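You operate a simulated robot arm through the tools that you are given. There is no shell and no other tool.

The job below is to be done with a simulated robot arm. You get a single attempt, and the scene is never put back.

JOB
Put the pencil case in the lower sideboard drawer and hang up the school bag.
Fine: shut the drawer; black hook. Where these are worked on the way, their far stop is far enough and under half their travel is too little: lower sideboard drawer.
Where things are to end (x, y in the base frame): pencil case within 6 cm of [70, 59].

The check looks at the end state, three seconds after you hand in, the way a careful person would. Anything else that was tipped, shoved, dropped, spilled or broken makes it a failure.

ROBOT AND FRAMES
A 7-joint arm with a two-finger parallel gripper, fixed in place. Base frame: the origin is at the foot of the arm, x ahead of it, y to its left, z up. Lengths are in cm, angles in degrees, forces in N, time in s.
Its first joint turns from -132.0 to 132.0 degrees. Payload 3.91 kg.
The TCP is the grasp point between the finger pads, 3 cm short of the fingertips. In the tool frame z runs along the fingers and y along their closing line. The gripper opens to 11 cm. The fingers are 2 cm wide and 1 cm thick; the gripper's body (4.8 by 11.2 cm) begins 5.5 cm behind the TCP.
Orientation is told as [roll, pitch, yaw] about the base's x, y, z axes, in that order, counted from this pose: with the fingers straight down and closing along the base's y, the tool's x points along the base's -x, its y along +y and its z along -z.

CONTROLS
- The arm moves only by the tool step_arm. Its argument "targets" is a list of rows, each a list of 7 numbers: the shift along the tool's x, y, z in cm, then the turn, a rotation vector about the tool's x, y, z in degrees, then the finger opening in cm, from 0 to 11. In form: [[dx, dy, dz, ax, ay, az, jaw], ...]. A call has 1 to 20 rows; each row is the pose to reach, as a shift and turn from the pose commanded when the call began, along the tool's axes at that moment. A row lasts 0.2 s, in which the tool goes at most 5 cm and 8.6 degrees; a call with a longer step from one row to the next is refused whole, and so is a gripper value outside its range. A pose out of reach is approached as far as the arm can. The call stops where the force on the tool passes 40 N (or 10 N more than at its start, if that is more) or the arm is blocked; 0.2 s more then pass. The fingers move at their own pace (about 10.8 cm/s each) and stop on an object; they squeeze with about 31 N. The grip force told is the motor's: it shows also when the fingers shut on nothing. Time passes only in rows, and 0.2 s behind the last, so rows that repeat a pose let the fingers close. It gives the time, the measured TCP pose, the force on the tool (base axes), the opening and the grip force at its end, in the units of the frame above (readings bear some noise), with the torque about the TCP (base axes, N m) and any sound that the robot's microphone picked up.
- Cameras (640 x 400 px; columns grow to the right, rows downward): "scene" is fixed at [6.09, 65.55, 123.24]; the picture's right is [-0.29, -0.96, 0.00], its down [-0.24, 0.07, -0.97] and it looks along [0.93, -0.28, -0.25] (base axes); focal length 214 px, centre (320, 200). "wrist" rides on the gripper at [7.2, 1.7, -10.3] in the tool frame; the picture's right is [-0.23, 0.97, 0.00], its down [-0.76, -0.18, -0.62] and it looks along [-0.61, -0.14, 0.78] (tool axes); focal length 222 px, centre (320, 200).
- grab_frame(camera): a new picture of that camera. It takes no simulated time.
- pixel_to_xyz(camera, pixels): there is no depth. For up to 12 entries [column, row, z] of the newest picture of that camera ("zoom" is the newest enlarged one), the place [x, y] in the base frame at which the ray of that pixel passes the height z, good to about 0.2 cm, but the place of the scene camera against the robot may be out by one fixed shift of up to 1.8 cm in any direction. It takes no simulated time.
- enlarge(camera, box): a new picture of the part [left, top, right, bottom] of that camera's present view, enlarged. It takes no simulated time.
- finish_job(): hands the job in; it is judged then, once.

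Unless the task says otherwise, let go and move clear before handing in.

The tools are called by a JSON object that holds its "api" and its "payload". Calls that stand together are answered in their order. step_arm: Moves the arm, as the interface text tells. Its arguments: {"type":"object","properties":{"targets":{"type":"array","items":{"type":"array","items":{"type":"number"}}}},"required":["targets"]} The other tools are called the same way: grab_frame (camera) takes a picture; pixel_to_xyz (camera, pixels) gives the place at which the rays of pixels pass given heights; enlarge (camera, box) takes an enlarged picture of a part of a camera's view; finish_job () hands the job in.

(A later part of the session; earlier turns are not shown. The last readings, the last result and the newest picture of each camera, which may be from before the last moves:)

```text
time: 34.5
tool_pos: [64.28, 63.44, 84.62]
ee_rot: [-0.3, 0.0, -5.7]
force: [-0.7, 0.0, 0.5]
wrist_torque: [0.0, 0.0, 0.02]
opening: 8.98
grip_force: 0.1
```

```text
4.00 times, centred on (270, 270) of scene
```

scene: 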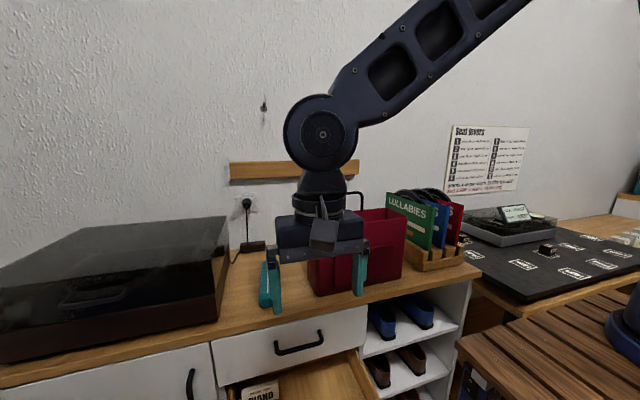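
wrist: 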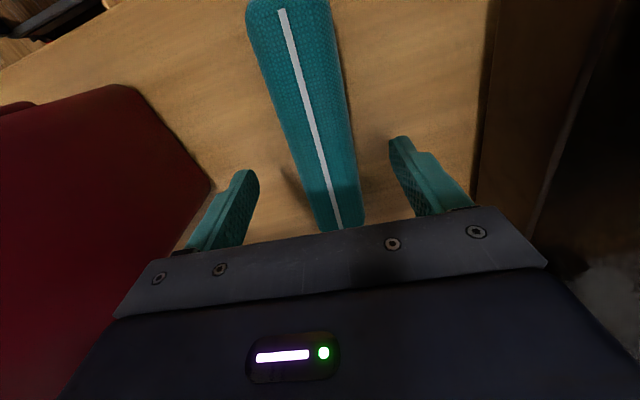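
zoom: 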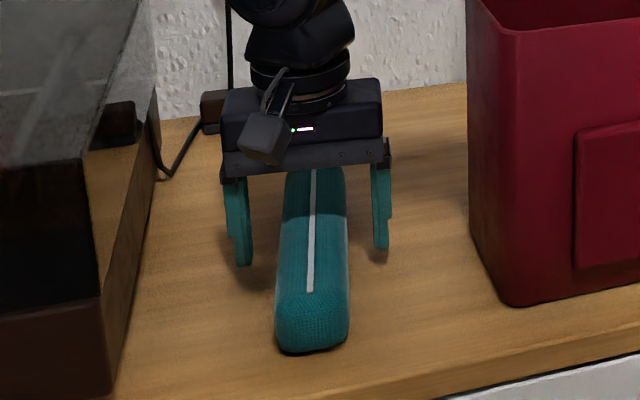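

The tips still hover a little above the top, judging by the gap to their shadows. I'll descend another 1.2 cm in small rows.

{"api": "step_arm", "payload": {"targets": [[0, 0, 0.4, 0, 0, 0, 9], [0, 0, 0.8, 0, 0, 0, 9], [0, 0, 1.2, 0, 0, 0, 9]]}}

{"api": "enlarge", "payload": {"camera": "scene", "box": [230, 220, 310, 320]}}

{"api": "enlarge", "payload": {"camera": "wrist", "box": [160, 80, 480, 280]}}

```text
time: 35.2
tool_pos: [64.24, 63.58, 83.37]
ee_rot: [-0.2, 0.0, -5.7]
force: [0.5, 0.4, 0.3]
wrist_torque: [0.01, 0.02, -0.03]
opening: 9.01
grip_force: 0.0
```

```text
4.00 times, centred on (270, 270) of scene
```

zoom: 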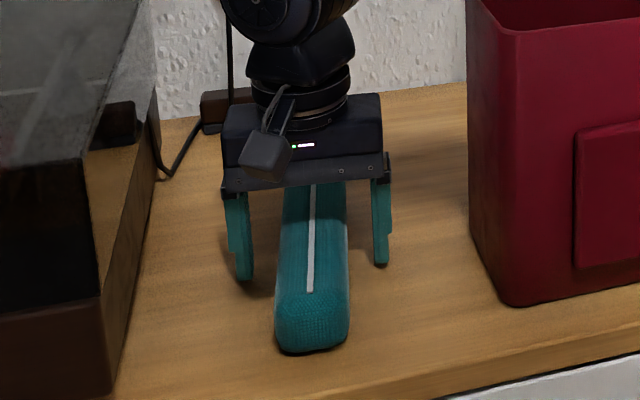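

```text
2.00 times, centred on (320, 180) of wrist
```

zoom: 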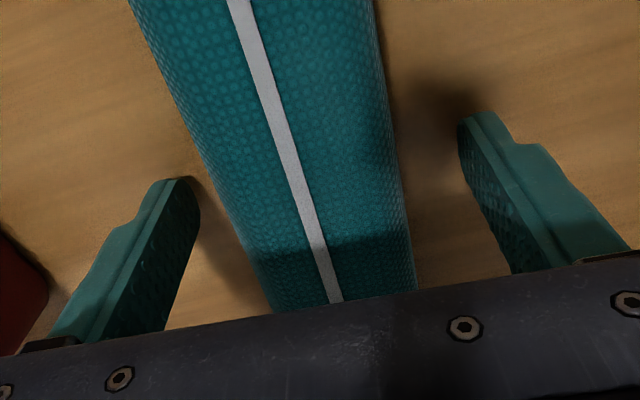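

The tips are just above the tabletop and straddle the case. I'll ease down 0.3 cm and close.

{"api": "step_arm", "payload": {"targets": [[0, 0, 0.3, 0, 0, 0, 9], [0, 0, 0.3, 0, 0, 0, 5], [0, 0, 0.3, 0, 0, 0, 3], [0, 0, 0.3, 0, 0, 0, 3], [0, 0, 0.3, 0, 0, 0, 3]]}}

{"api": "enlarge", "payload": {"camera": "wrist", "box": [160, 80, 480, 280]}}

```text
time: 36.5
tool_pos: [64.35, 63.45, 82.99]
ee_rot: [-0.2, 0.0, -5.7]
force: [-0.7, -0.1, 1.0]
wrist_torque: [0.05, -0.05, 0.13]
opening: 4.95
grip_force: 30.9
```

```text
2.00 times, centred on (320, 180) of wrist
```

zoom: 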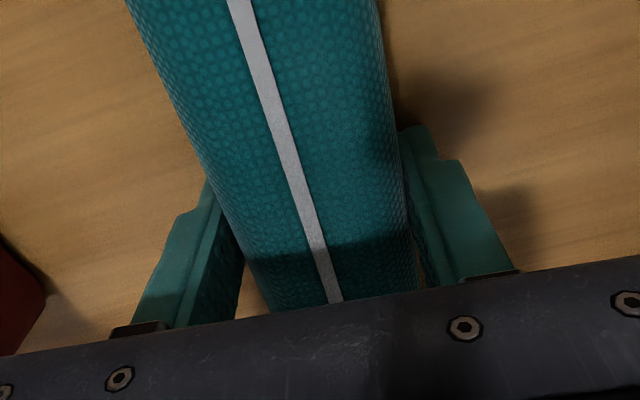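

The case is gripped with an opening of 4.95 at 31 N. I'll lift it and check the grip.

{"api": "step_arm", "payload": {"targets": [[0, 0, -1, 0, 0, 0, 3], [0, 0, -2.5, 0, 0, 0, 3], [0, 0, -5, 0, 0, 0, 3], [0, 0, -9, 0, 0, 0, 3], [0, 0, -13, 0, 0, 0, 3]]}}

{"api": "grab_frame", "payload": {"camera": "wrist"}}

{"api": "grab_frame", "payload": {"camera": "scene"}}

```text
time: 37.6
tool_pos: [64.34, 63.45, 95.84]
ee_rot: [-0.2, 0.1, -5.7]
force: [0.5, -0.4, -2.0]
wrist_torque: [0.0, 0.03, -0.01]
opening: 4.97
grip_force: 30.9
```

```text
taken
```

wrist: 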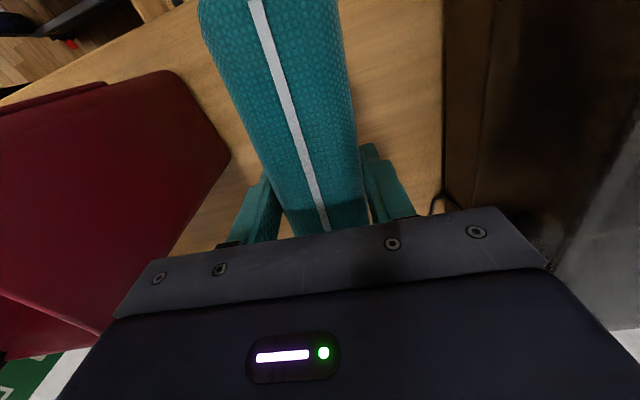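

```text
taken
```

scene: 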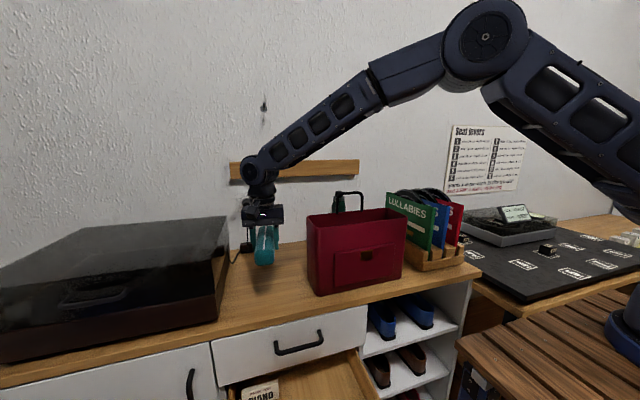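

The case is held securely and weighs about 2 N. Lengthwise it would hit the upper handle bar (x≥47.9), so I'll carry it in front of the sideboard at height and turn it 90° to lie along y.

{"api": "step_arm", "payload": {"targets": [[4, -0.3, -1, 0, 0, 0, 3], [8, -1, -2, 0, 0, 0, 3], [12, -2, -2, 0, 0, 0, 3], [16, -3.5, -2, 0, 0, 0, 3], [20, -5, -2, 0, 0, 0, 3], [23.8, -6.8, -2, 0, 0, 0, 3], [23.8, -6.8, -2, 0, 0, 0, 3]]}}

{"api": "step_arm", "payload": {"targets": [[0, 0, 0, 0, 0, -8, 3], [0, 0, 0, 0, 0, -16, 3], [0, 0, 0, 0, 0, -24, 3], [0, 0, 0, 0, 0, -32, 3], [0, 0, 0, 0, 0, -40, 3], [0, 0, 0, 0, 0, -48, 3], [0, 0, 0, 0, 0, -56, 3], [0, 0, 0, 0, 0, -64, 3], [0, 0, 0, 0, 0, -72, 3], [0, 0, 0, 0, 0, -80, 3], [0, 0, 0, 0, 0, -88, 3], [0, 0, 0, 0, 0, -95.6, 3], [0, 0, 0, 0, 0, -95.6, 3]]}}

{"api": "grab_frame", "payload": {"camera": "wrist"}}

{"api": "grab_frame", "payload": {"camera": "scene"}}

```text
time: 39.2
tool_pos: [39.94, 59.0, 98.02]
ee_rot: [-0.1, -0.1, -5.7]
force: [0.7, -0.6, -1.3]
wrist_torque: [0.0, 0.05, 0.0]
opening: 4.96
grip_force: 30.9
```

```text
time: 42.0
tool_pos: [39.92, 59.13, 98.13]
ee_rot: [0.0, 0.2, 90.0]
force: [0.1, 0.3, -1.9]
wrist_torque: [0.03, 0.02, -0.01]
opening: 4.95
grip_force: 31.0
```

```text
taken
```

wrist: 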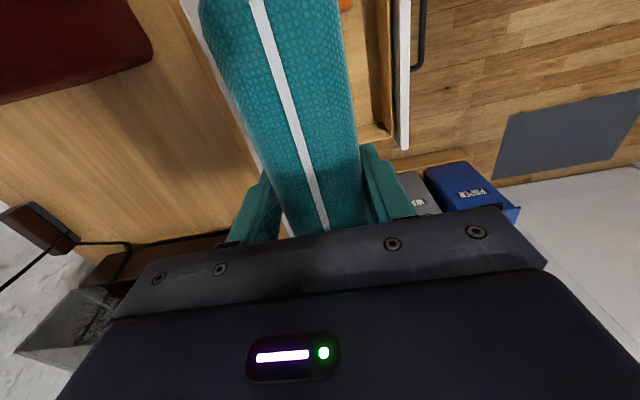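

```text
taken
```

scene: 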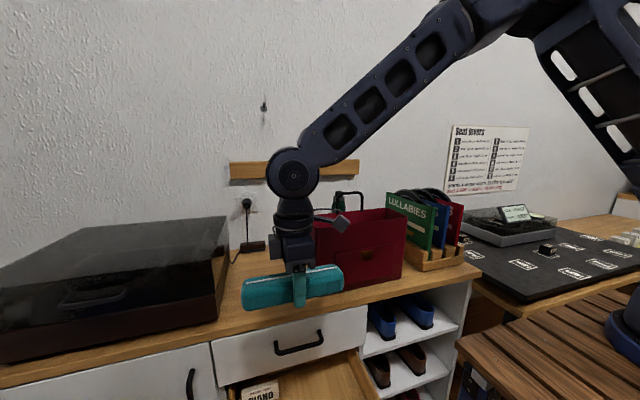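

The case is now along y at (39.9, 59.1). I'll lower it towards the open drawer, shifted 0.6 cm in +x to stay clear of the orange pad.

{"api": "step_arm", "payload": {"targets": [[0, -0.6, 4, 0, 0, 0, 3], [0, -0.6, 8, 0, 0, 0, 3], [0, -0.6, 12, 0, 0, 0, 3], [0, -0.6, 16, 0, 0, 0, 3], [0, -0.6, 20, 0, 0, 0, 3], [0, -0.6, 24, 0, 0, 0, 3], [0, -0.6, 28, 0, 0, 0, 3], [0, -0.6, 31, 0, 0, 0, 3], [0, -0.6, 33, 0, 0, 0, 3]]}}

{"api": "grab_frame", "payload": {"camera": "wrist"}}

{"api": "grab_frame", "payload": {"camera": "scene"}}

```text
time: 44.0
tool_pos: [40.81, 58.93, 65.11]
ee_rot: [0.0, 0.2, 89.9]
force: [-0.3, -0.8, -0.5]
wrist_torque: [0.0, 0.0, 0.01]
opening: 4.97
grip_force: 30.8
```

```text
taken
```

wrist: 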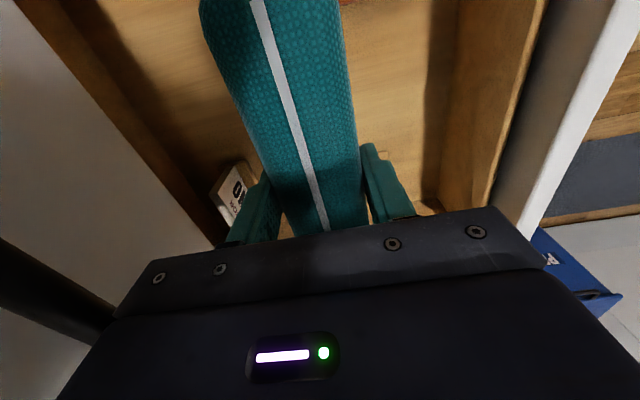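

```text
taken
```

scene: 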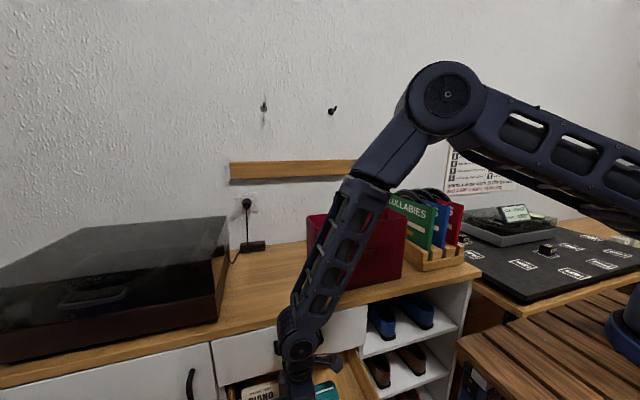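

The gripper is descending into the open drawer, with the upper handle at the left edge of the wrist image (0–110, 240–330) still clear. I'll lower further in small steps while watching force.

{"api": "step_arm", "payload": {"targets": [[0, 0, 2, 0, 0, 0, 3], [0, 0, 4, 0, 0, 0, 3], [0, 0, 5.5, 0, 0, 0, 3], [0, 0, 7, 0, 0, 0, 3]]}}

{"api": "grab_frame", "payload": {"camera": "wrist"}}

{"api": "enlarge", "payload": {"camera": "scene", "box": [210, 300, 370, 400]}}

```text
time: 45.0
tool_pos: [40.5, 58.92, 58.08]
ee_rot: [0.0, 0.1, 89.7]
force: [-0.1, 0.3, -0.4]
wrist_torque: [0.01, -0.03, 0.01]
opening: 4.95
grip_force: 31.4
```

```text
taken
```

wrist: 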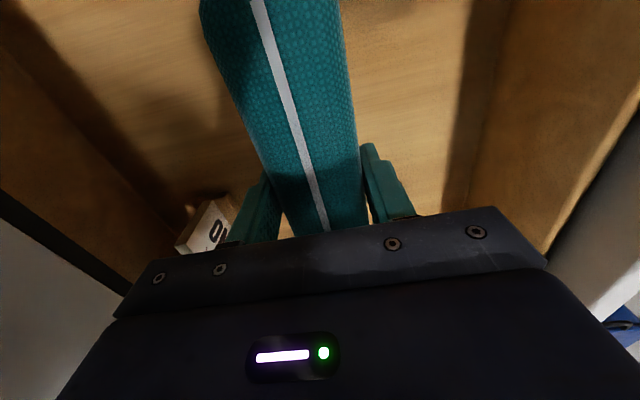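

```text
4.00 times, centred on (290, 350) of scene
```

zoom: 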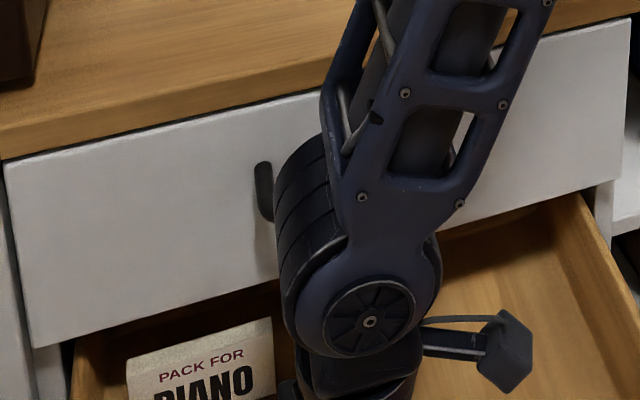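

There is no contact yet at TCP z=58.1. The wrist's ribbed joint at zoom (300,190) is near the upper handle, so I'll go down in small rows and read the force each time.

{"api": "step_arm", "payload": {"targets": [[0, 0, 0.8, 0, 0, 0, 3], [0, 0, 1.6, 0, 0, 0, 3], [0, 0, 2.2, 0, 0, 0, 3]]}}

{"api": "grab_frame", "payload": {"camera": "wrist"}}

{"api": "enlarge", "payload": {"camera": "scene", "box": [210, 300, 370, 400]}}

```text
time: 45.9
tool_pos: [40.59, 58.97, 55.81]
ee_rot: [0.0, 0.2, 89.8]
force: [0.6, -0.3, -1.9]
wrist_torque: [0.01, 0.02, 0.03]
opening: 4.98
grip_force: 30.9
```

```text
taken
```

wrist: 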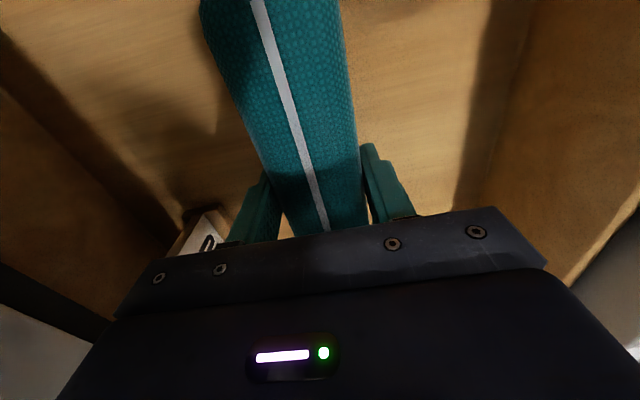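

```text
4.00 times, centred on (290, 350) of scene
```

zoom: 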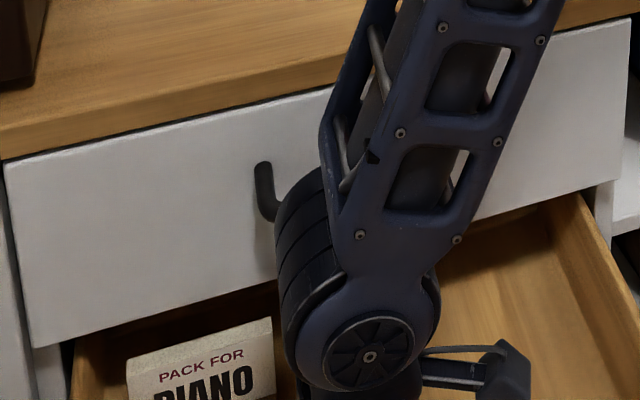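

There is still no contact at z=55.8, since the −1.9 N is just the case's weight. I'll keep lowering gently.

{"api": "step_arm", "payload": {"targets": [[0, 0, 0.7, 0, 0, 0, 3], [0, 0, 1.4, 0, 0, 0, 3], [0, 0, 2, 0, 0, 0, 3]]}}

{"api": "enlarge", "payload": {"camera": "scene", "box": [210, 300, 370, 400]}}

{"api": "grab_frame", "payload": {"camera": "wrist"}}

```text
time: 46.6
tool_pos: [40.56, 58.85, 54.0]
ee_rot: [0.0, 0.3, 89.9]
force: [-0.1, 0.6, -2.0]
wrist_torque: [0.05, -0.01, 0.03]
opening: 4.98
grip_force: 31.3
```

```text
4.00 times, centred on (290, 350) of scene
```

zoom: 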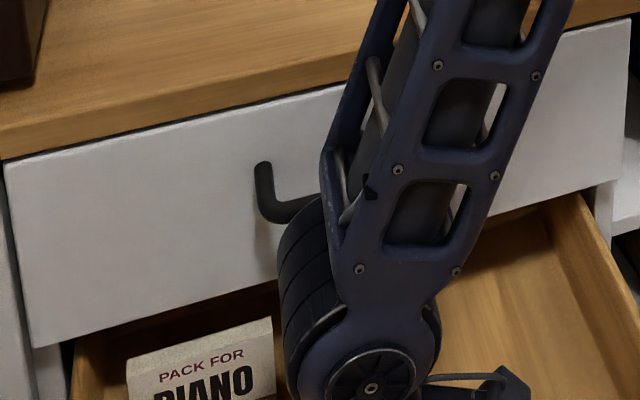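

```text
taken
```

wrist: 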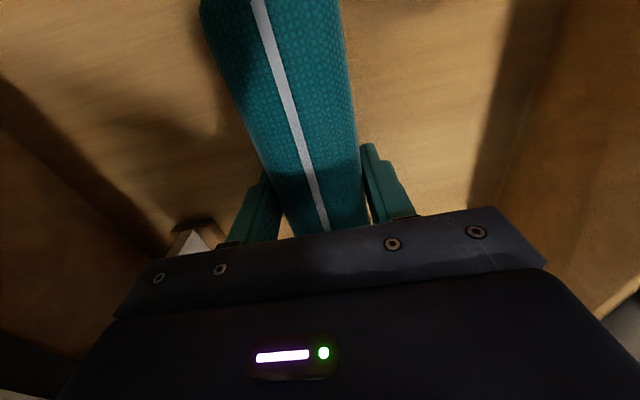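

I'm still free at z=54.0 with the joint passing in front of the upper handle. I'll continue another 2 cm in small rows.

{"api": "step_arm", "payload": {"targets": [[0, 0, 0.6, 0, 0, 0, 3], [0, 0, 1.2, 0, 0, 0, 3], [0, 0, 1.8, 0, 0, 0, 3]]}}

{"api": "grab_frame", "payload": {"camera": "wrist"}}

```text
time: 47.5
tool_pos: [40.66, 59.03, 52.22]
ee_rot: [-0.1, 0.2, 90.0]
force: [-0.2, -12.6, 34.9]
wrist_torque: [-0.14, 0.12, 0.13]
opening: 4.97
grip_force: 30.5
```

```text
taken
```

wrist: 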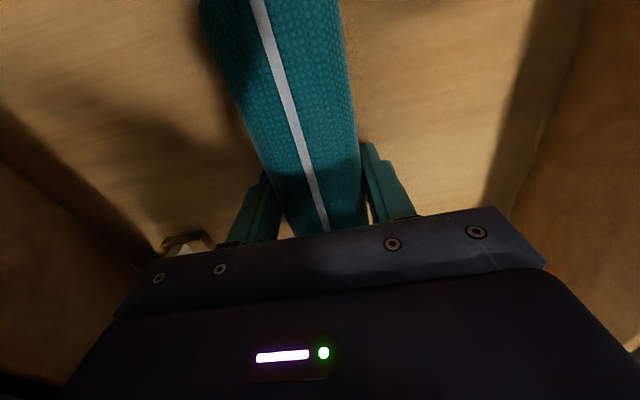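

Contact: 35 N upward with almost no torque about the TCP, so the case is on the drawer floor. I'll relieve the pressure, open the fingers to 8 cm, and check.

{"api": "step_arm", "payload": {"targets": [[0, 0, -0.2, 0, 0, 0, 3], [0, 0, -0.2, 0, 0, 0, 5.5], [0, 0, -0.2, 0, 0, 0, 7], [0, 0, -0.2, 0, 0, 0, 7.5], [0, 0, -0.2, 0, 0, 0, 7.5]]}}

{"api": "grab_frame", "payload": {"camera": "wrist"}}

```text
time: 48.6
tool_pos: [40.44, 58.94, 52.27]
ee_rot: [-0.1, 0.2, 89.9]
force: [0.2, -0.2, 0.2]
wrist_torque: [0.03, -0.03, 0.01]
opening: 7.49
grip_force: 0.0
```

```text
taken
```

wrist: 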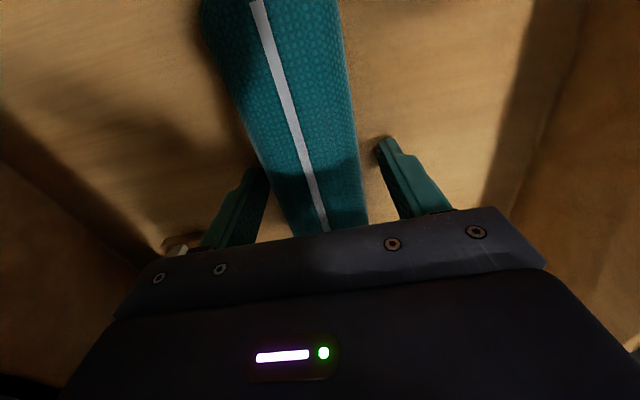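

The case stayed put when released. I'll raise the gripper straight up out of the drawer and look back at the case.

{"api": "step_arm", "payload": {"targets": [[0, 0, -1.5, 0, 0, 0, 7.5], [0, 0, -4, 0, 0, 0, 7.5], [0, 0, -8, 0, 0, 0, 7.5], [0, 0, -12, 0, 0, 0, 7.5], [0, 0, -16, 0, 0, 0, 7.5], [0, 0, -20, 0, 0, 0, 7.5], [0, 0, -24, 0, 0, 0, 6], [0, 0, -28, 0, 0, 0, 6], [0, 0, -32, 0, 0, 0, 6], [0, 0, -36, 0, 0, 0, 6]]}}

{"api": "step_arm", "payload": {"targets": [[0, 4, -3, 0, 0, 0, 6], [0, 8, -6, 0, 0, 0, 6], [0.7, 11, -9, 0, 0, 0, 6], [1.4, 13, -12, 0, 0, 0, 6], [1.4, 14.8, -15, 0, 0, 0, 6], [1.4, 14.8, -15.2, 0, 0, 0, 6]]}}

{"api": "grab_frame", "payload": {"camera": "wrist"}}

{"api": "grab_frame", "payload": {"camera": "scene"}}

```text
time: 50.9
tool_pos: [40.38, 59.15, 88.19]
ee_rot: [0.0, 0.2, 89.9]
force: [-0.5, 0.2, -0.8]
wrist_torque: [0.0, -0.02, -0.03]
opening: 5.99
grip_force: 0.1
```

```text
time: 52.2
tool_pos: [25.84, 57.89, 103.59]
ee_rot: [0.0, 0.2, 89.8]
force: [0.2, -0.1, -0.4]
wrist_torque: [-0.01, -0.01, 0.0]
opening: 6.01
grip_force: 0.1
```

```text
taken
```

wrist: 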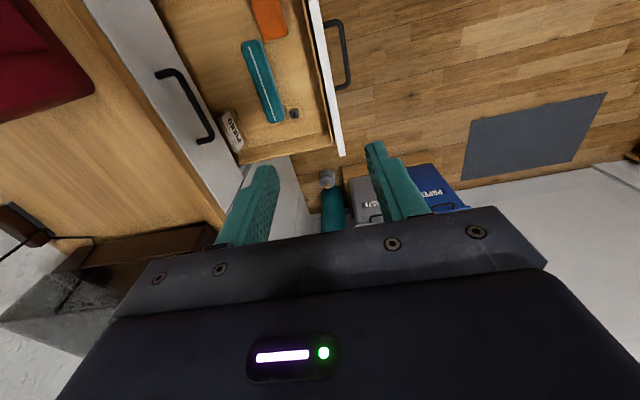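

```text
taken
```

scene: 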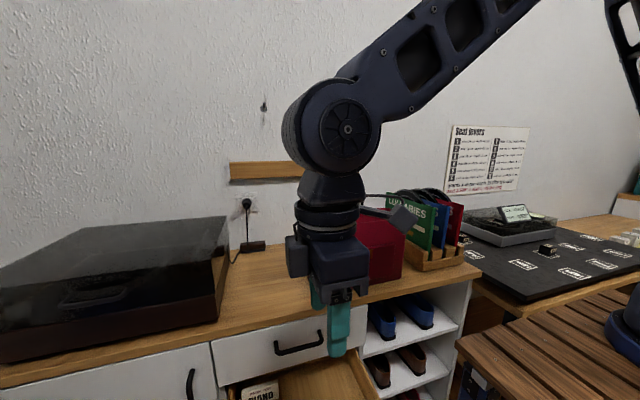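

{"api": "enlarge", "payload": {"camera": "wrist", "box": [150, 0, 360, 180]}}

{"api": "pixel_to_xyz", "payload": {"camera": "wrist", "pixels": [[251, 42, 52], [274, 121, 52], [263, 81, 52], [294, 113, 50], [232, 130, 52], [322, 80, 60], [337, 150, 64], [340, 88, 57]]}}

```text
2.22 times, centred on (255, 90) of wrist
```

zoom: 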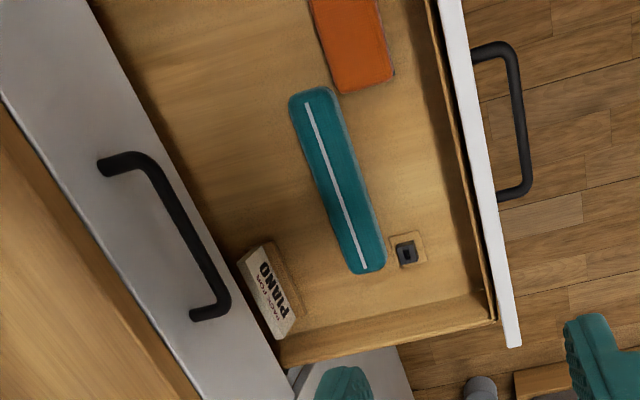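

```text
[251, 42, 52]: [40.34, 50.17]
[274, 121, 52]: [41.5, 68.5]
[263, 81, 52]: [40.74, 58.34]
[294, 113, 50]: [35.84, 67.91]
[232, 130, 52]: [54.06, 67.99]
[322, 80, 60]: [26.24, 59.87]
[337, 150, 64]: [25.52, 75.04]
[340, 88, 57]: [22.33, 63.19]
```

The case lies at about (40.7, 58.9) with the other drawer items untouched, so closing by 28.5 cm should bring it to about (69, 59). I'll go back to the 45° pose in front of the handle.

{"api": "step_arm", "payload": {"targets": [[0.1, 1.3, 3.8, 5.6, 0, 0, 3.2], [0.15, 2.6, 7.6, 11.2, 0, 0, 3.2], [0.2, 3.9, 11.4, 16.9, 0, 0, 3.2], [0.3, 5.2, 15.2, 22.5, 0, 0, 3.2], [0.4, 6.5, 19, 28.1, 0, 0, 3.2], [0.5, 7.8, 22.8, 33.7, 0, 0, 3.2], [0.6, 9, 26.5, 39.4, 0, 0, 3.2], [0.7, 10, 30.3, 45, 0, 0, 3.2], [0.7, 10, 30.3, 45, 0, 0, 3.2]]}}

{"api": "grab_frame", "payload": {"camera": "wrist"}}

```text
time: 54.2
tool_pos: [15.86, 56.98, 73.24]
ee_rot: [-45.1, 0.1, 89.9]
force: [-0.2, -0.4, 0.1]
wrist_torque: [0.0, -0.02, 0.0]
opening: 3.2
grip_force: 0.1
```

```text
taken
```

wrist: 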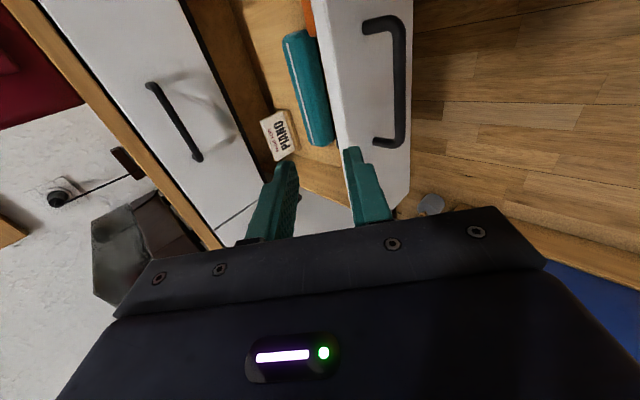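

The view matches the pose I left the handle from. I'll retrace the path back onto the bar and then check alignment before closing.

{"api": "step_arm", "payload": {"targets": [[-0.1, 3, 3, 0, 0, 0, 3.2], [-0.15, 6, 5, 0, 0, 0, 3.2], [-0.2, 8.5, 7, 0, 0, 0, 3.2], [-0.2, 8.5, 9, 0, 0, 0, 3.2], [-0.2, 8.5, 11, 0, 0, 0, 3.2], [-0.2, 8.5, 12.9, 0, 0, 0, 3.2]]}}

{"api": "enlarge", "payload": {"camera": "wrist", "box": [220, 100, 420, 225]}}

```text
time: 55.6
tool_pos: [18.87, 57.27, 58.07]
ee_rot: [-45.0, 0.3, 89.9]
force: [-0.4, -0.1, -0.1]
wrist_torque: [0.02, -0.02, 0.01]
opening: 3.23
grip_force: 0.1
```

```text
3.20 times, centred on (320, 162) of wrist
```

zoom: 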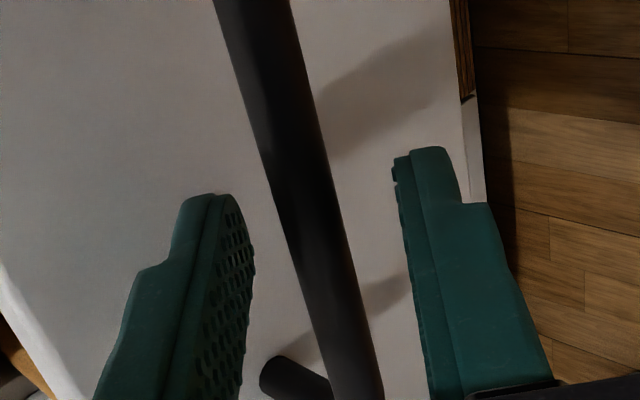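

The bar is between the fingers. I'll close on it and start pushing the drawer in smoothly.

{"api": "step_arm", "payload": {"targets": [[0, 0, 0, 0, 0, 0, 0.5], [0, 0, 0, 0, 0, 0, 0.5], [0, 0, 0, 0, 0, 0, 0.5], [0, -0.4, 0.4, 0, 0, 0, 0.5], [0, -1.2, 1.2, 0, 0, 0, 0.5], [0, -2.2, 2.2, 0, 0, 0, 0.5], [0, -3.3, 3.3, 0, 0, 0, 0.5], [0, -4.4, 4.4, 0, 0, 0, 0.5], [0.05, -5.5, 5.5, 0, 0, 0, 0.5], [0.05, -6.6, 6.6, 0, 0, 0, 0.5], [0.1, -7.7, 7.7, 0, 0, 0, 0.5], [0.1, -8.8, 8.8, 0, 0, 0, 0.5], [0.1, -9.9, 9.9, 0, 0, 0, 0.5], [0.15, -11, 11, 0, 0, 0, 0.5], [0.15, -12.1, 12.1, 0, 0, 0, 0.5]]}}

```text
time: 58.9
tool_pos: [35.86, 56.92, 58.09]
ee_rot: [-45.0, 0.2, 90.0]
force: [0.3, 31.5, -0.5]
wrist_torque: [0.5, -0.02, -0.37]
opening: 1.21
grip_force: 44.8
```

The drawer is closing, but there's a 31 N side force, so I'll shift about 0.25 cm in +y. Then I'll continue more slowly towards the closed stop.

{"api": "step_arm", "payload": {"targets": [[-0.25, 0, 0, 0, 0, 0, 0.5], [-0.25, -0.8, 0.8, 0, 0, 0, 0.5], [-0.25, -1.8, 1.8, 0, 0, 0, 0.5], [-0.25, -2.8, 2.8, 0, 0, 0, 0.5], [-0.25, -3.8, 3.8, 0, 0, 0, 0.5], [-0.25, -4.8, 4.8, 0, 0, 0, 0.5], [-0.25, -5.8, 5.8, 0, 0, 0, 0.5], [-0.25, -6.6, 6.6, 0, 0, 0, 0.5], [-0.25, -7.2, 7.2, 0, 0, 0, 0.5]]}}

{"api": "grab_frame", "payload": {"camera": "scene"}}

```text
time: 60.9
tool_pos: [46.15, 57.22, 57.98]
ee_rot: [-45.1, 0.2, 89.8]
force: [0.6, -30.8, -18.4]
wrist_torque: [-0.03, 0.21, -0.92]
opening: 1.19
grip_force: 44.8
```

```text
taken
```

scene: 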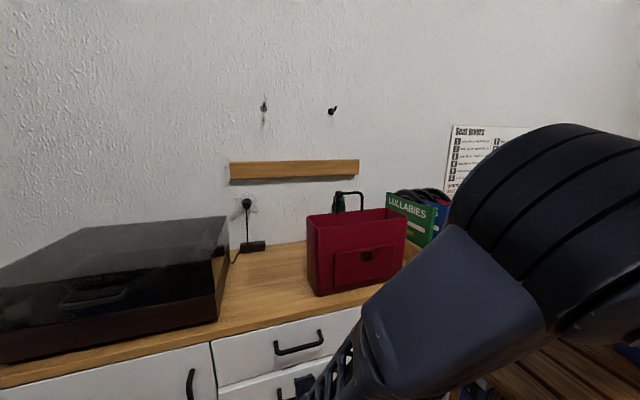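

The bar is now at x=46.15, about 1.3 cm short of closed, with a side load to −y. I'll correct that and push gently to the stop.

{"api": "step_arm", "payload": {"targets": [[0.18, 0.1, 0.1, 0, 0, 0, 0.5], [0.18, -0.3, 0.5, 0, 0, 0, 0.5], [0.18, -0.6, 0.8, 0, 0, 0, 0.5], [0.18, -0.9, 1.1, 0, 0, 0, 0.5], [0.18, -1.2, 1.4, 0, 0, 0, 0.5], [0.18, -1.5, 1.7, 0, 0, 0, 0.5]]}}

{"api": "grab_frame", "payload": {"camera": "wrist"}}

{"api": "enlarge", "payload": {"camera": "scene", "box": [190, 290, 390, 400]}}

```text
time: 62.3
tool_pos: [47.6, 57.3, 57.74]
ee_rot: [-44.6, 0.1, 90.2]
force: [-4.5, -3.6, 5.2]
wrist_torque: [0.35, 0.04, -0.79]
opening: 1.2
grip_force: 44.5
stopped in row 6: the force on the tool passed its limit at 48 N (the readings are from after the stop); the commanded pose is now the measured one
```

```text
taken
```

wrist: 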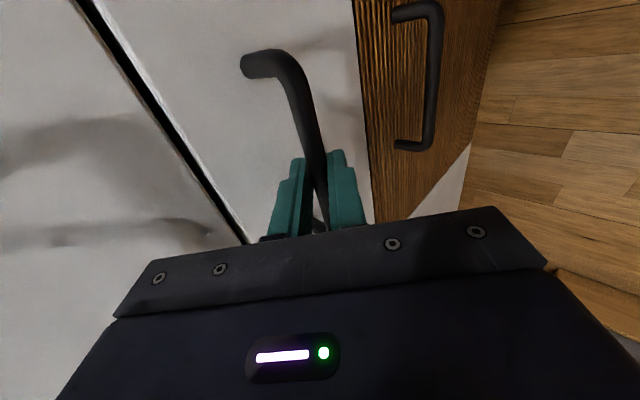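

```text
3.20 times, centred on (290, 345) of scene
```

zoom: 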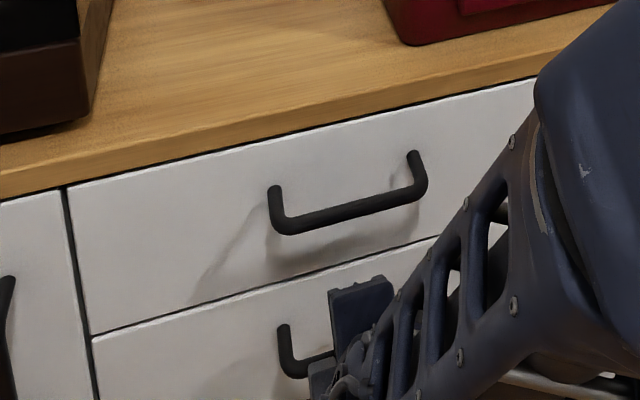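

The drawer hit its closed stop at x=47.6, and the seam looks flush. I'll release the handle and back off along the tool axis.

{"api": "step_arm", "payload": {"targets": [[0, 0, 0, 0, 0, 0, 2.4], [0, 0, 0, 0, 0, 0, 3.2], [0, 0, 0, 0, 0, 0, 3.2], [0, 0, -2, 0, 0, 0, 3.2], [0, 0, -5, 0, 0, 0, 3.2], [0, 0, -8.5, 0, 0, 0, 3.2], [0, 0, -12, 0, 0, 0, 3.2], [0, 0, -16, 0, 0, 0, 3.2]]}}

{"api": "grab_frame", "payload": {"camera": "wrist"}}

```text
time: 64.1
tool_pos: [36.76, 57.06, 69.41]
ee_rot: [-44.6, 0.1, 90.1]
force: [0.3, -0.2, -0.1]
wrist_torque: [-0.01, 0.01, -0.02]
opening: 3.19
grip_force: 0.2
```

```text
taken
```

wrist: 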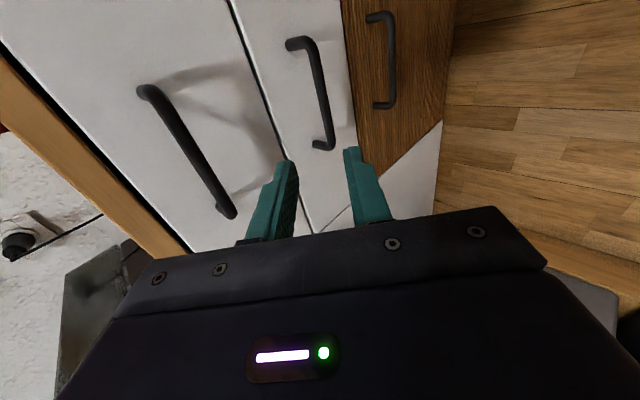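

The drawer is shut and the handle is released. Now I'll rise and turn back to zero yaw, keeping the 45° forward tilt, to view the bag and hooks.

{"api": "step_arm", "payload": {"targets": [[0.5, -2.8, -3.5, 0, 0, 7, 6], [1.5, -5.7, -7, 0, 0, 14, 8], [2.5, -8.6, -10.5, 0, 0, 21, 11], [3.3, -11.5, -14, 0, 0, 28, 11], [4.2, -14.4, -17.5, 0, 0, 35, 11], [5, -17.3, -21, 0, 0, 42, 11], [5.8, -20.3, -24.5, 0, 0, 49, 11], [6.6, -23.3, -28, 0, 0, 56, 11], [7.5, -26.3, -31.5, 0, 0, 63, 11], [8.3, -29.3, -35, 0, 0, 70, 11], [9.1, -32.3, -38.5, 0, 0, 77, 11], [10, -35.4, -42, 0, 0, 84, 11], [10, -35.4, -42.4, 0, 0, 90, 11]]}}

{"api": "grab_frame", "payload": {"camera": "wrist"}}

{"api": "grab_frame", "payload": {"camera": "scene"}}

```text
time: 66.9
tool_pos: [32.02, 47.26, 124.07]
ee_rot: [0.0, -44.5, 0.2]
force: [0.0, -0.2, 0.5]
wrist_torque: [-0.01, 0.03, -0.01]
opening: 10.98
grip_force: 0.0
```

```text
taken
```

wrist: 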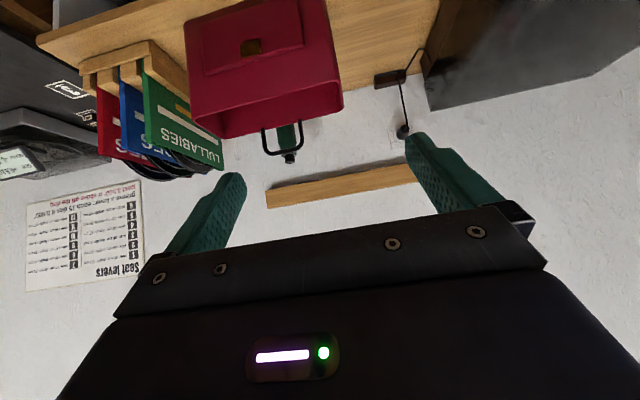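

```text
taken
```

scene: 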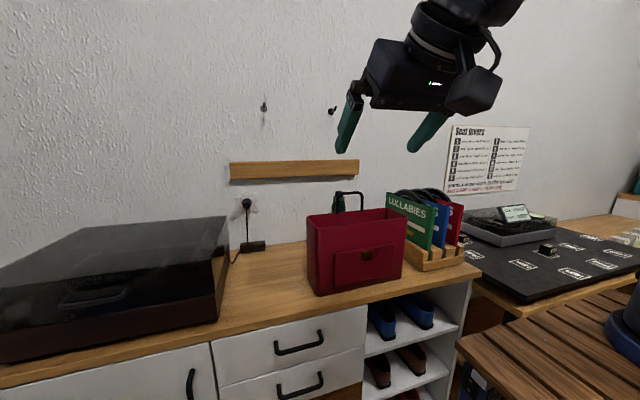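

The scene view confirms both drawers are flush. The bag's handle at wrist (283,140) stands right in front of the green bottle, so I'll enlarge it and cast rays.

{"api": "enlarge", "payload": {"camera": "wrist", "box": [180, 0, 360, 180]}}

{"api": "enlarge", "payload": {"camera": "scene", "box": [290, 170, 420, 310]}}

```text
2.22 times, centred on (270, 90) of wrist
```

zoom: 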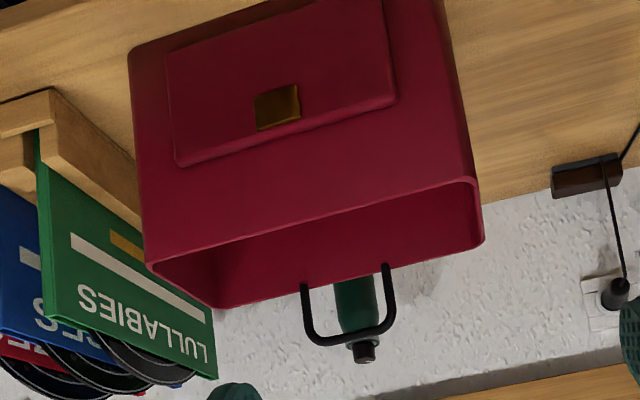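

```text
2.86 times, centred on (355, 240) of scene
```

zoom: 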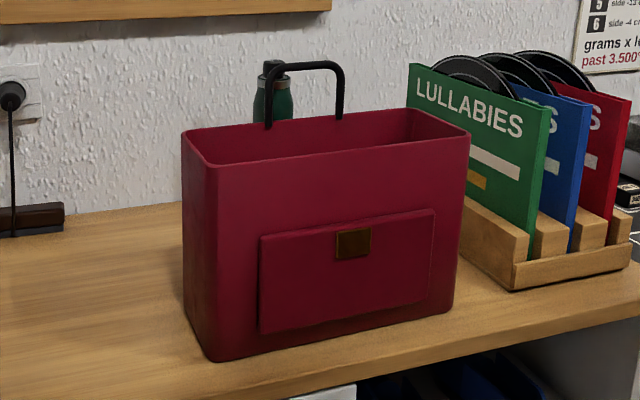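

Triangulating gives the bag as x 56.8–67.6, y 21–51, rim z≈101. Its handle bar is at about (67.5, 35.8, 107.3) and 8.5 cm wide. Now I need the hook's geometry, so I'll swing the tool up to see the wall hooks from the front.

{"api": "step_arm", "payload": {"targets": [[-2.8, -1.8, 1.4, 0, -6.7, 0, 11], [-5.6, -3.6, 2.8, 0, -13.4, 0, 11], [-8.4, -5.4, 4.2, 0, -20, 0, 11], [-11.2, -7.2, 5.6, 0, -26.7, 0, 11], [-14, -9, 7, 0, -33.4, 0, 11], [-17, -11, 8.3, 0, -40, 0, 11], [-17, -11, 8.3, 0, -40, 0, 11]]}}

{"api": "grab_frame", "payload": {"camera": "wrist"}}

{"api": "grab_frame", "payload": {"camera": "scene"}}

```text
time: 68.5
tool_pos: [50.02, 36.2, 130.2]
ee_rot: [-0.7, -84.6, 1.0]
force: [-0.2, 0.3, 0.3]
wrist_torque: [0.02, -0.04, 0.01]
opening: 10.98
grip_force: 0.1
```

```text
taken
```

wrist: 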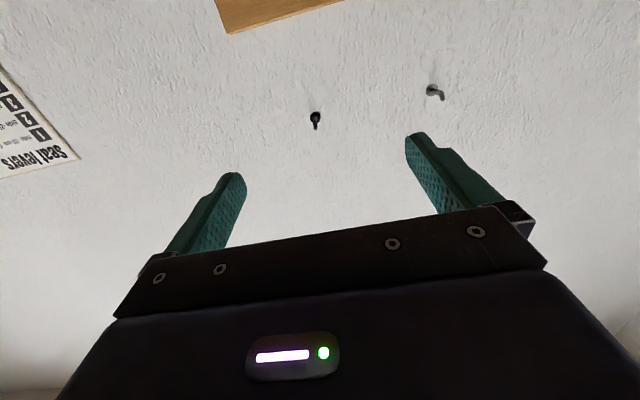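

```text
taken
```

scene: 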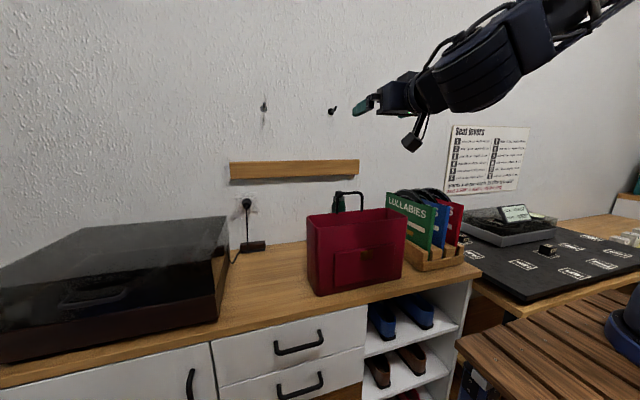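

Both hooks are visible: the black one at wrist (314,118) and the grey one at (433,90). I'll enlarge them to measure.

{"api": "enlarge", "payload": {"camera": "wrist", "box": [280, 90, 350, 140]}}

{"api": "enlarge", "payload": {"camera": "wrist", "box": [200, 0, 480, 150]}}

{"api": "enlarge", "payload": {"camera": "scene", "box": [310, 90, 358, 120]}}

```text
8.00 times, centred on (315, 115) of wrist
```

zoom: 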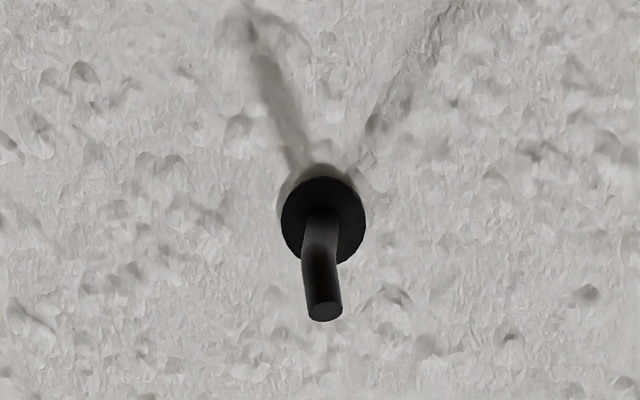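

```text
2.29 times, centred on (340, 75) of wrist
```

zoom: 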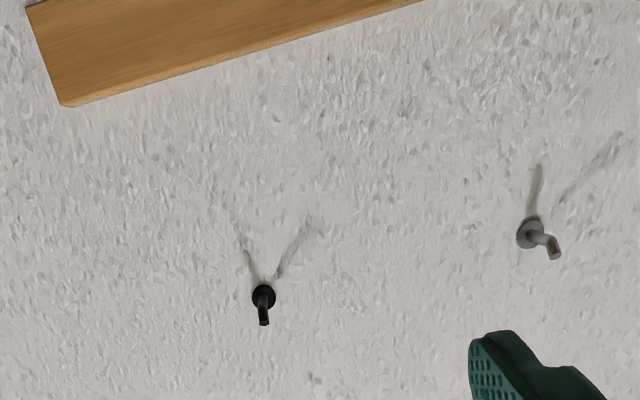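

```text
13.33 times, centred on (334, 105) of scene
```

zoom: 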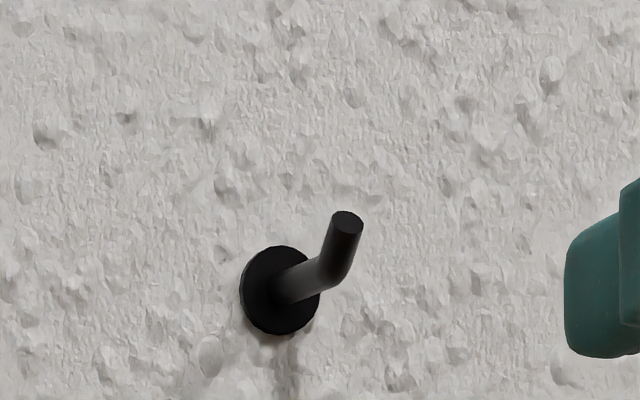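

The black hook sticks out about 5 cm, then bends up so its tip stands roughly 1.4 cm higher. I'll move sideways for a second baseline to pin down where it sits.

{"api": "step_arm", "payload": {"targets": [[-0.1, 4, 1, 0, 0, 0, 11], [-0.2, 8, 2, 0, 0, 0, 11], [-0.3, 12, 3, 0, 0, 0, 11], [-0.4, 16, 4, 0, 0, 0, 11], [-0.5, 19, 5, 0, 0, 0, 11], [-0.5, 19, 5, 0, 0, 0, 11]]}}

{"api": "grab_frame", "payload": {"camera": "wrist"}}

```text
time: 69.9
tool_pos: [54.8, 55.28, 130.34]
ee_rot: [-0.6, -84.5, 0.9]
force: [-0.4, -0.9, -0.6]
wrist_torque: [-0.01, 0.01, -0.01]
opening: 10.99
grip_force: 0.0
```

```text
taken
```

wrist: 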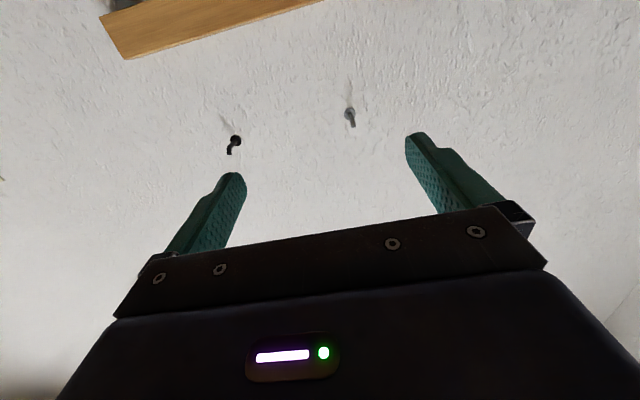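

{"api": "enlarge", "payload": {"camera": "wrist", "box": [200, 120, 270, 165]}}

{"api": "pixel_to_xyz", "payload": {"camera": "wrist", "pixels": [[236, 140, 137], [236, 140, 138], [229, 152, 137], [229, 152, 140], [125, 58, 115], [320, 1, 115]]}}

```text
8.89 times, centred on (235, 142) of wrist
```

zoom: 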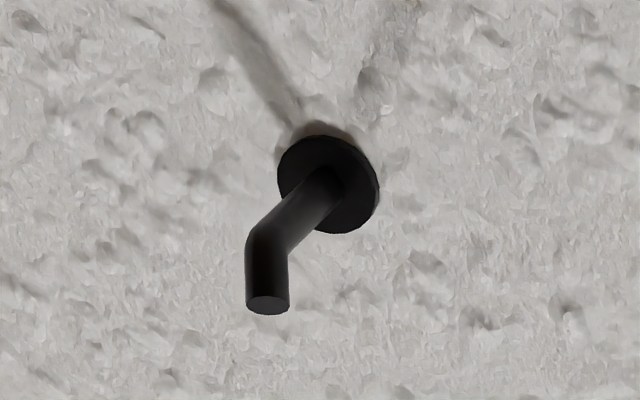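

```text
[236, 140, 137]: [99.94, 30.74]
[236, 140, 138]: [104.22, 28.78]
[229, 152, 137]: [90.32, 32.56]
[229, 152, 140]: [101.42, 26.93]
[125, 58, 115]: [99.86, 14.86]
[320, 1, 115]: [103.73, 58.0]
```

Triangulated from the two wrist views, the hook plate is at (95.1, 33.15, 136.1). The peg is horizontal to (90.6, 33.1, 136) and the tip sits at (89.25, 33.1, 137.3), while the rail's front face is at x≈92.5 up to z≈116. I'll point the tool down again above the bag to measure its handle and front rim closely.

{"api": "step_arm", "payload": {"targets": [[0.5, -0.5, 0, 0, 8.4, 0, 11], [1, -1, 0, 0, 16.8, 0, 11], [1.5, -1.5, 0.1, 0, 25.2, 0, 11], [2, -2, 0.2, 0, 33.6, 0, 11], [2.6, -2.6, 0.3, 0, 42, 0, 11], [3.2, -3.2, 0.4, 0, 50.4, 0, 11], [3.8, -3.8, 0.5, 0, 58.8, 0, 11], [4.4, -4.4, 0.6, 0, 67.2, 0, 11], [5, -5, 0.7, 0, 75.6, 0, 11], [5.2, -5.3, 0.7, 0, 84.5, 0, 11]]}}

{"api": "grab_frame", "payload": {"camera": "wrist"}}

{"api": "enlarge", "payload": {"camera": "wrist", "box": [60, 60, 320, 240]}}

```text
refused: row 10 steps farther than a row can; nothing moved
```

```text
taken
```

wrist: 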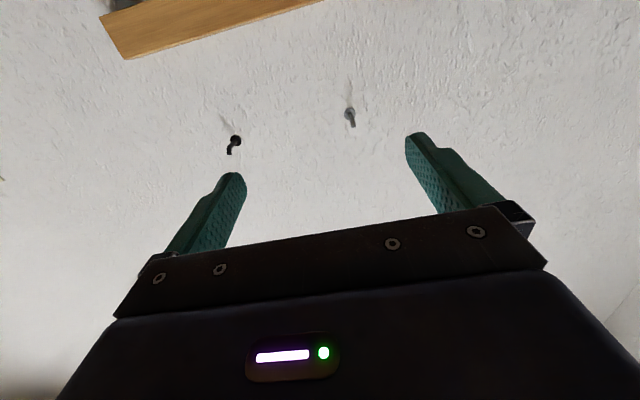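

```text
2.22 times, centred on (190, 150) of wrist
```

zoom: 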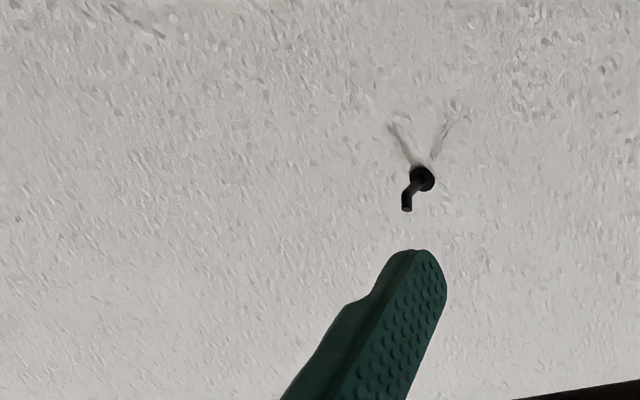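

The call was refused because the last row turned more than 8.6°, and nothing moved. I'll add a row so each turn stays under the limit.

{"api": "step_arm", "payload": {"targets": [[0.5, -0.5, 0, 0, 8, 0, 11], [1, -1, 0, 0, 16, 0, 11], [1.5, -1.5, 0.1, 0, 24, 0, 11], [2, -2, 0.2, 0, 32, 0, 11], [2.5, -2.5, 0.3, 0, 40, 0, 11], [3, -3, 0.4, 0, 48, 0, 11], [3.5, -3.5, 0.5, 0, 56, 0, 11], [4, -4, 0.6, 0, 64, 0, 11], [4.6, -4.6, 0.7, 0, 72, 0, 11], [5, -5, 0.7, 0, 78.5, 0, 11], [5.2, -5.3, 0.7, 0, 84.5, 0, 11], [5.2, -5.3, 0.7, 0, 84.5, 0, 11]]}}

{"api": "grab_frame", "payload": {"camera": "wrist"}}

{"api": "enlarge", "payload": {"camera": "wrist", "box": [60, 60, 320, 240]}}

```text
time: 72.5
tool_pos: [55.22, 50.03, 125.03]
ee_rot: [-0.1, 0.0, 0.2]
force: [-0.7, 0.4, -0.1]
wrist_torque: [0.03, -0.05, 0.0]
opening: 11.01
grip_force: 0.0
```

```text
taken
```

wrist: 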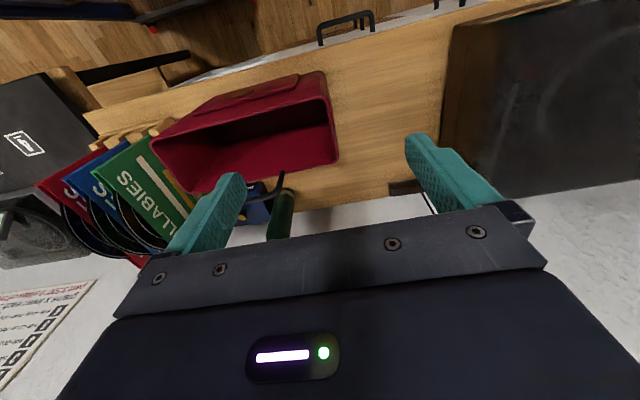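

```text
2.22 times, centred on (190, 150) of wrist
```

zoom: 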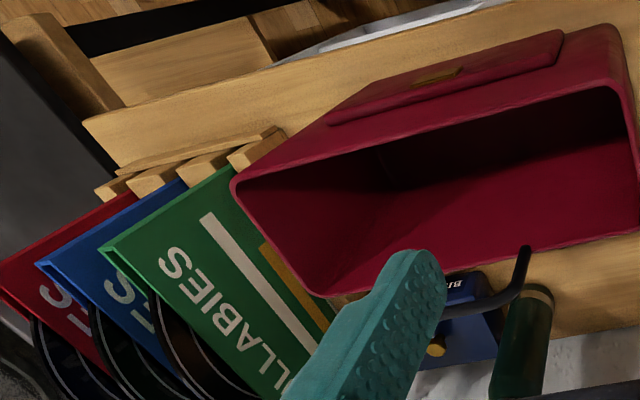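

The handle is partly hidden by the left finger here. I'll shift to y≈36 so it falls between the fingers.

{"api": "step_arm", "payload": {"targets": [[0, -4, 0, 0, 0, 0, 11], [0, -8, 0, 0, 0, 0, 11], [0, -12, 0, 0, 0, 0, 11], [0, -14, 0, 0, 0, 0, 11], [0, -14, 0, 0, 0, 0, 11]]}}

{"api": "grab_frame", "payload": {"camera": "wrist"}}

{"api": "enlarge", "payload": {"camera": "wrist", "box": [180, 60, 440, 240]}}

```text
time: 73.7
tool_pos: [55.37, 36.04, 125.1]
ee_rot: [-0.1, -0.1, 0.4]
force: [-0.4, 0.4, -0.4]
wrist_torque: [-0.01, -0.04, 0.0]
opening: 10.99
grip_force: 0.1
```

```text
taken
```

wrist: 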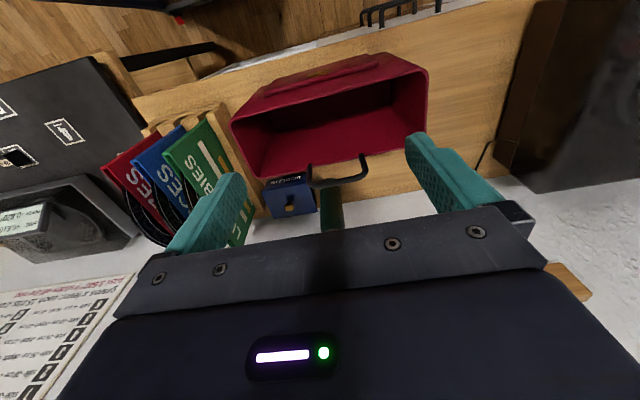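

```text
2.22 times, centred on (310, 150) of wrist
```

zoom: 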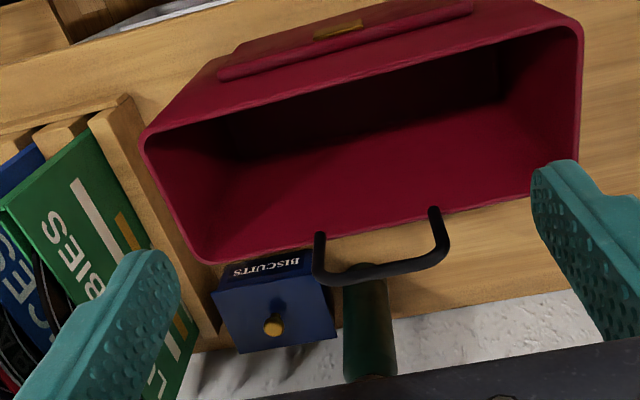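

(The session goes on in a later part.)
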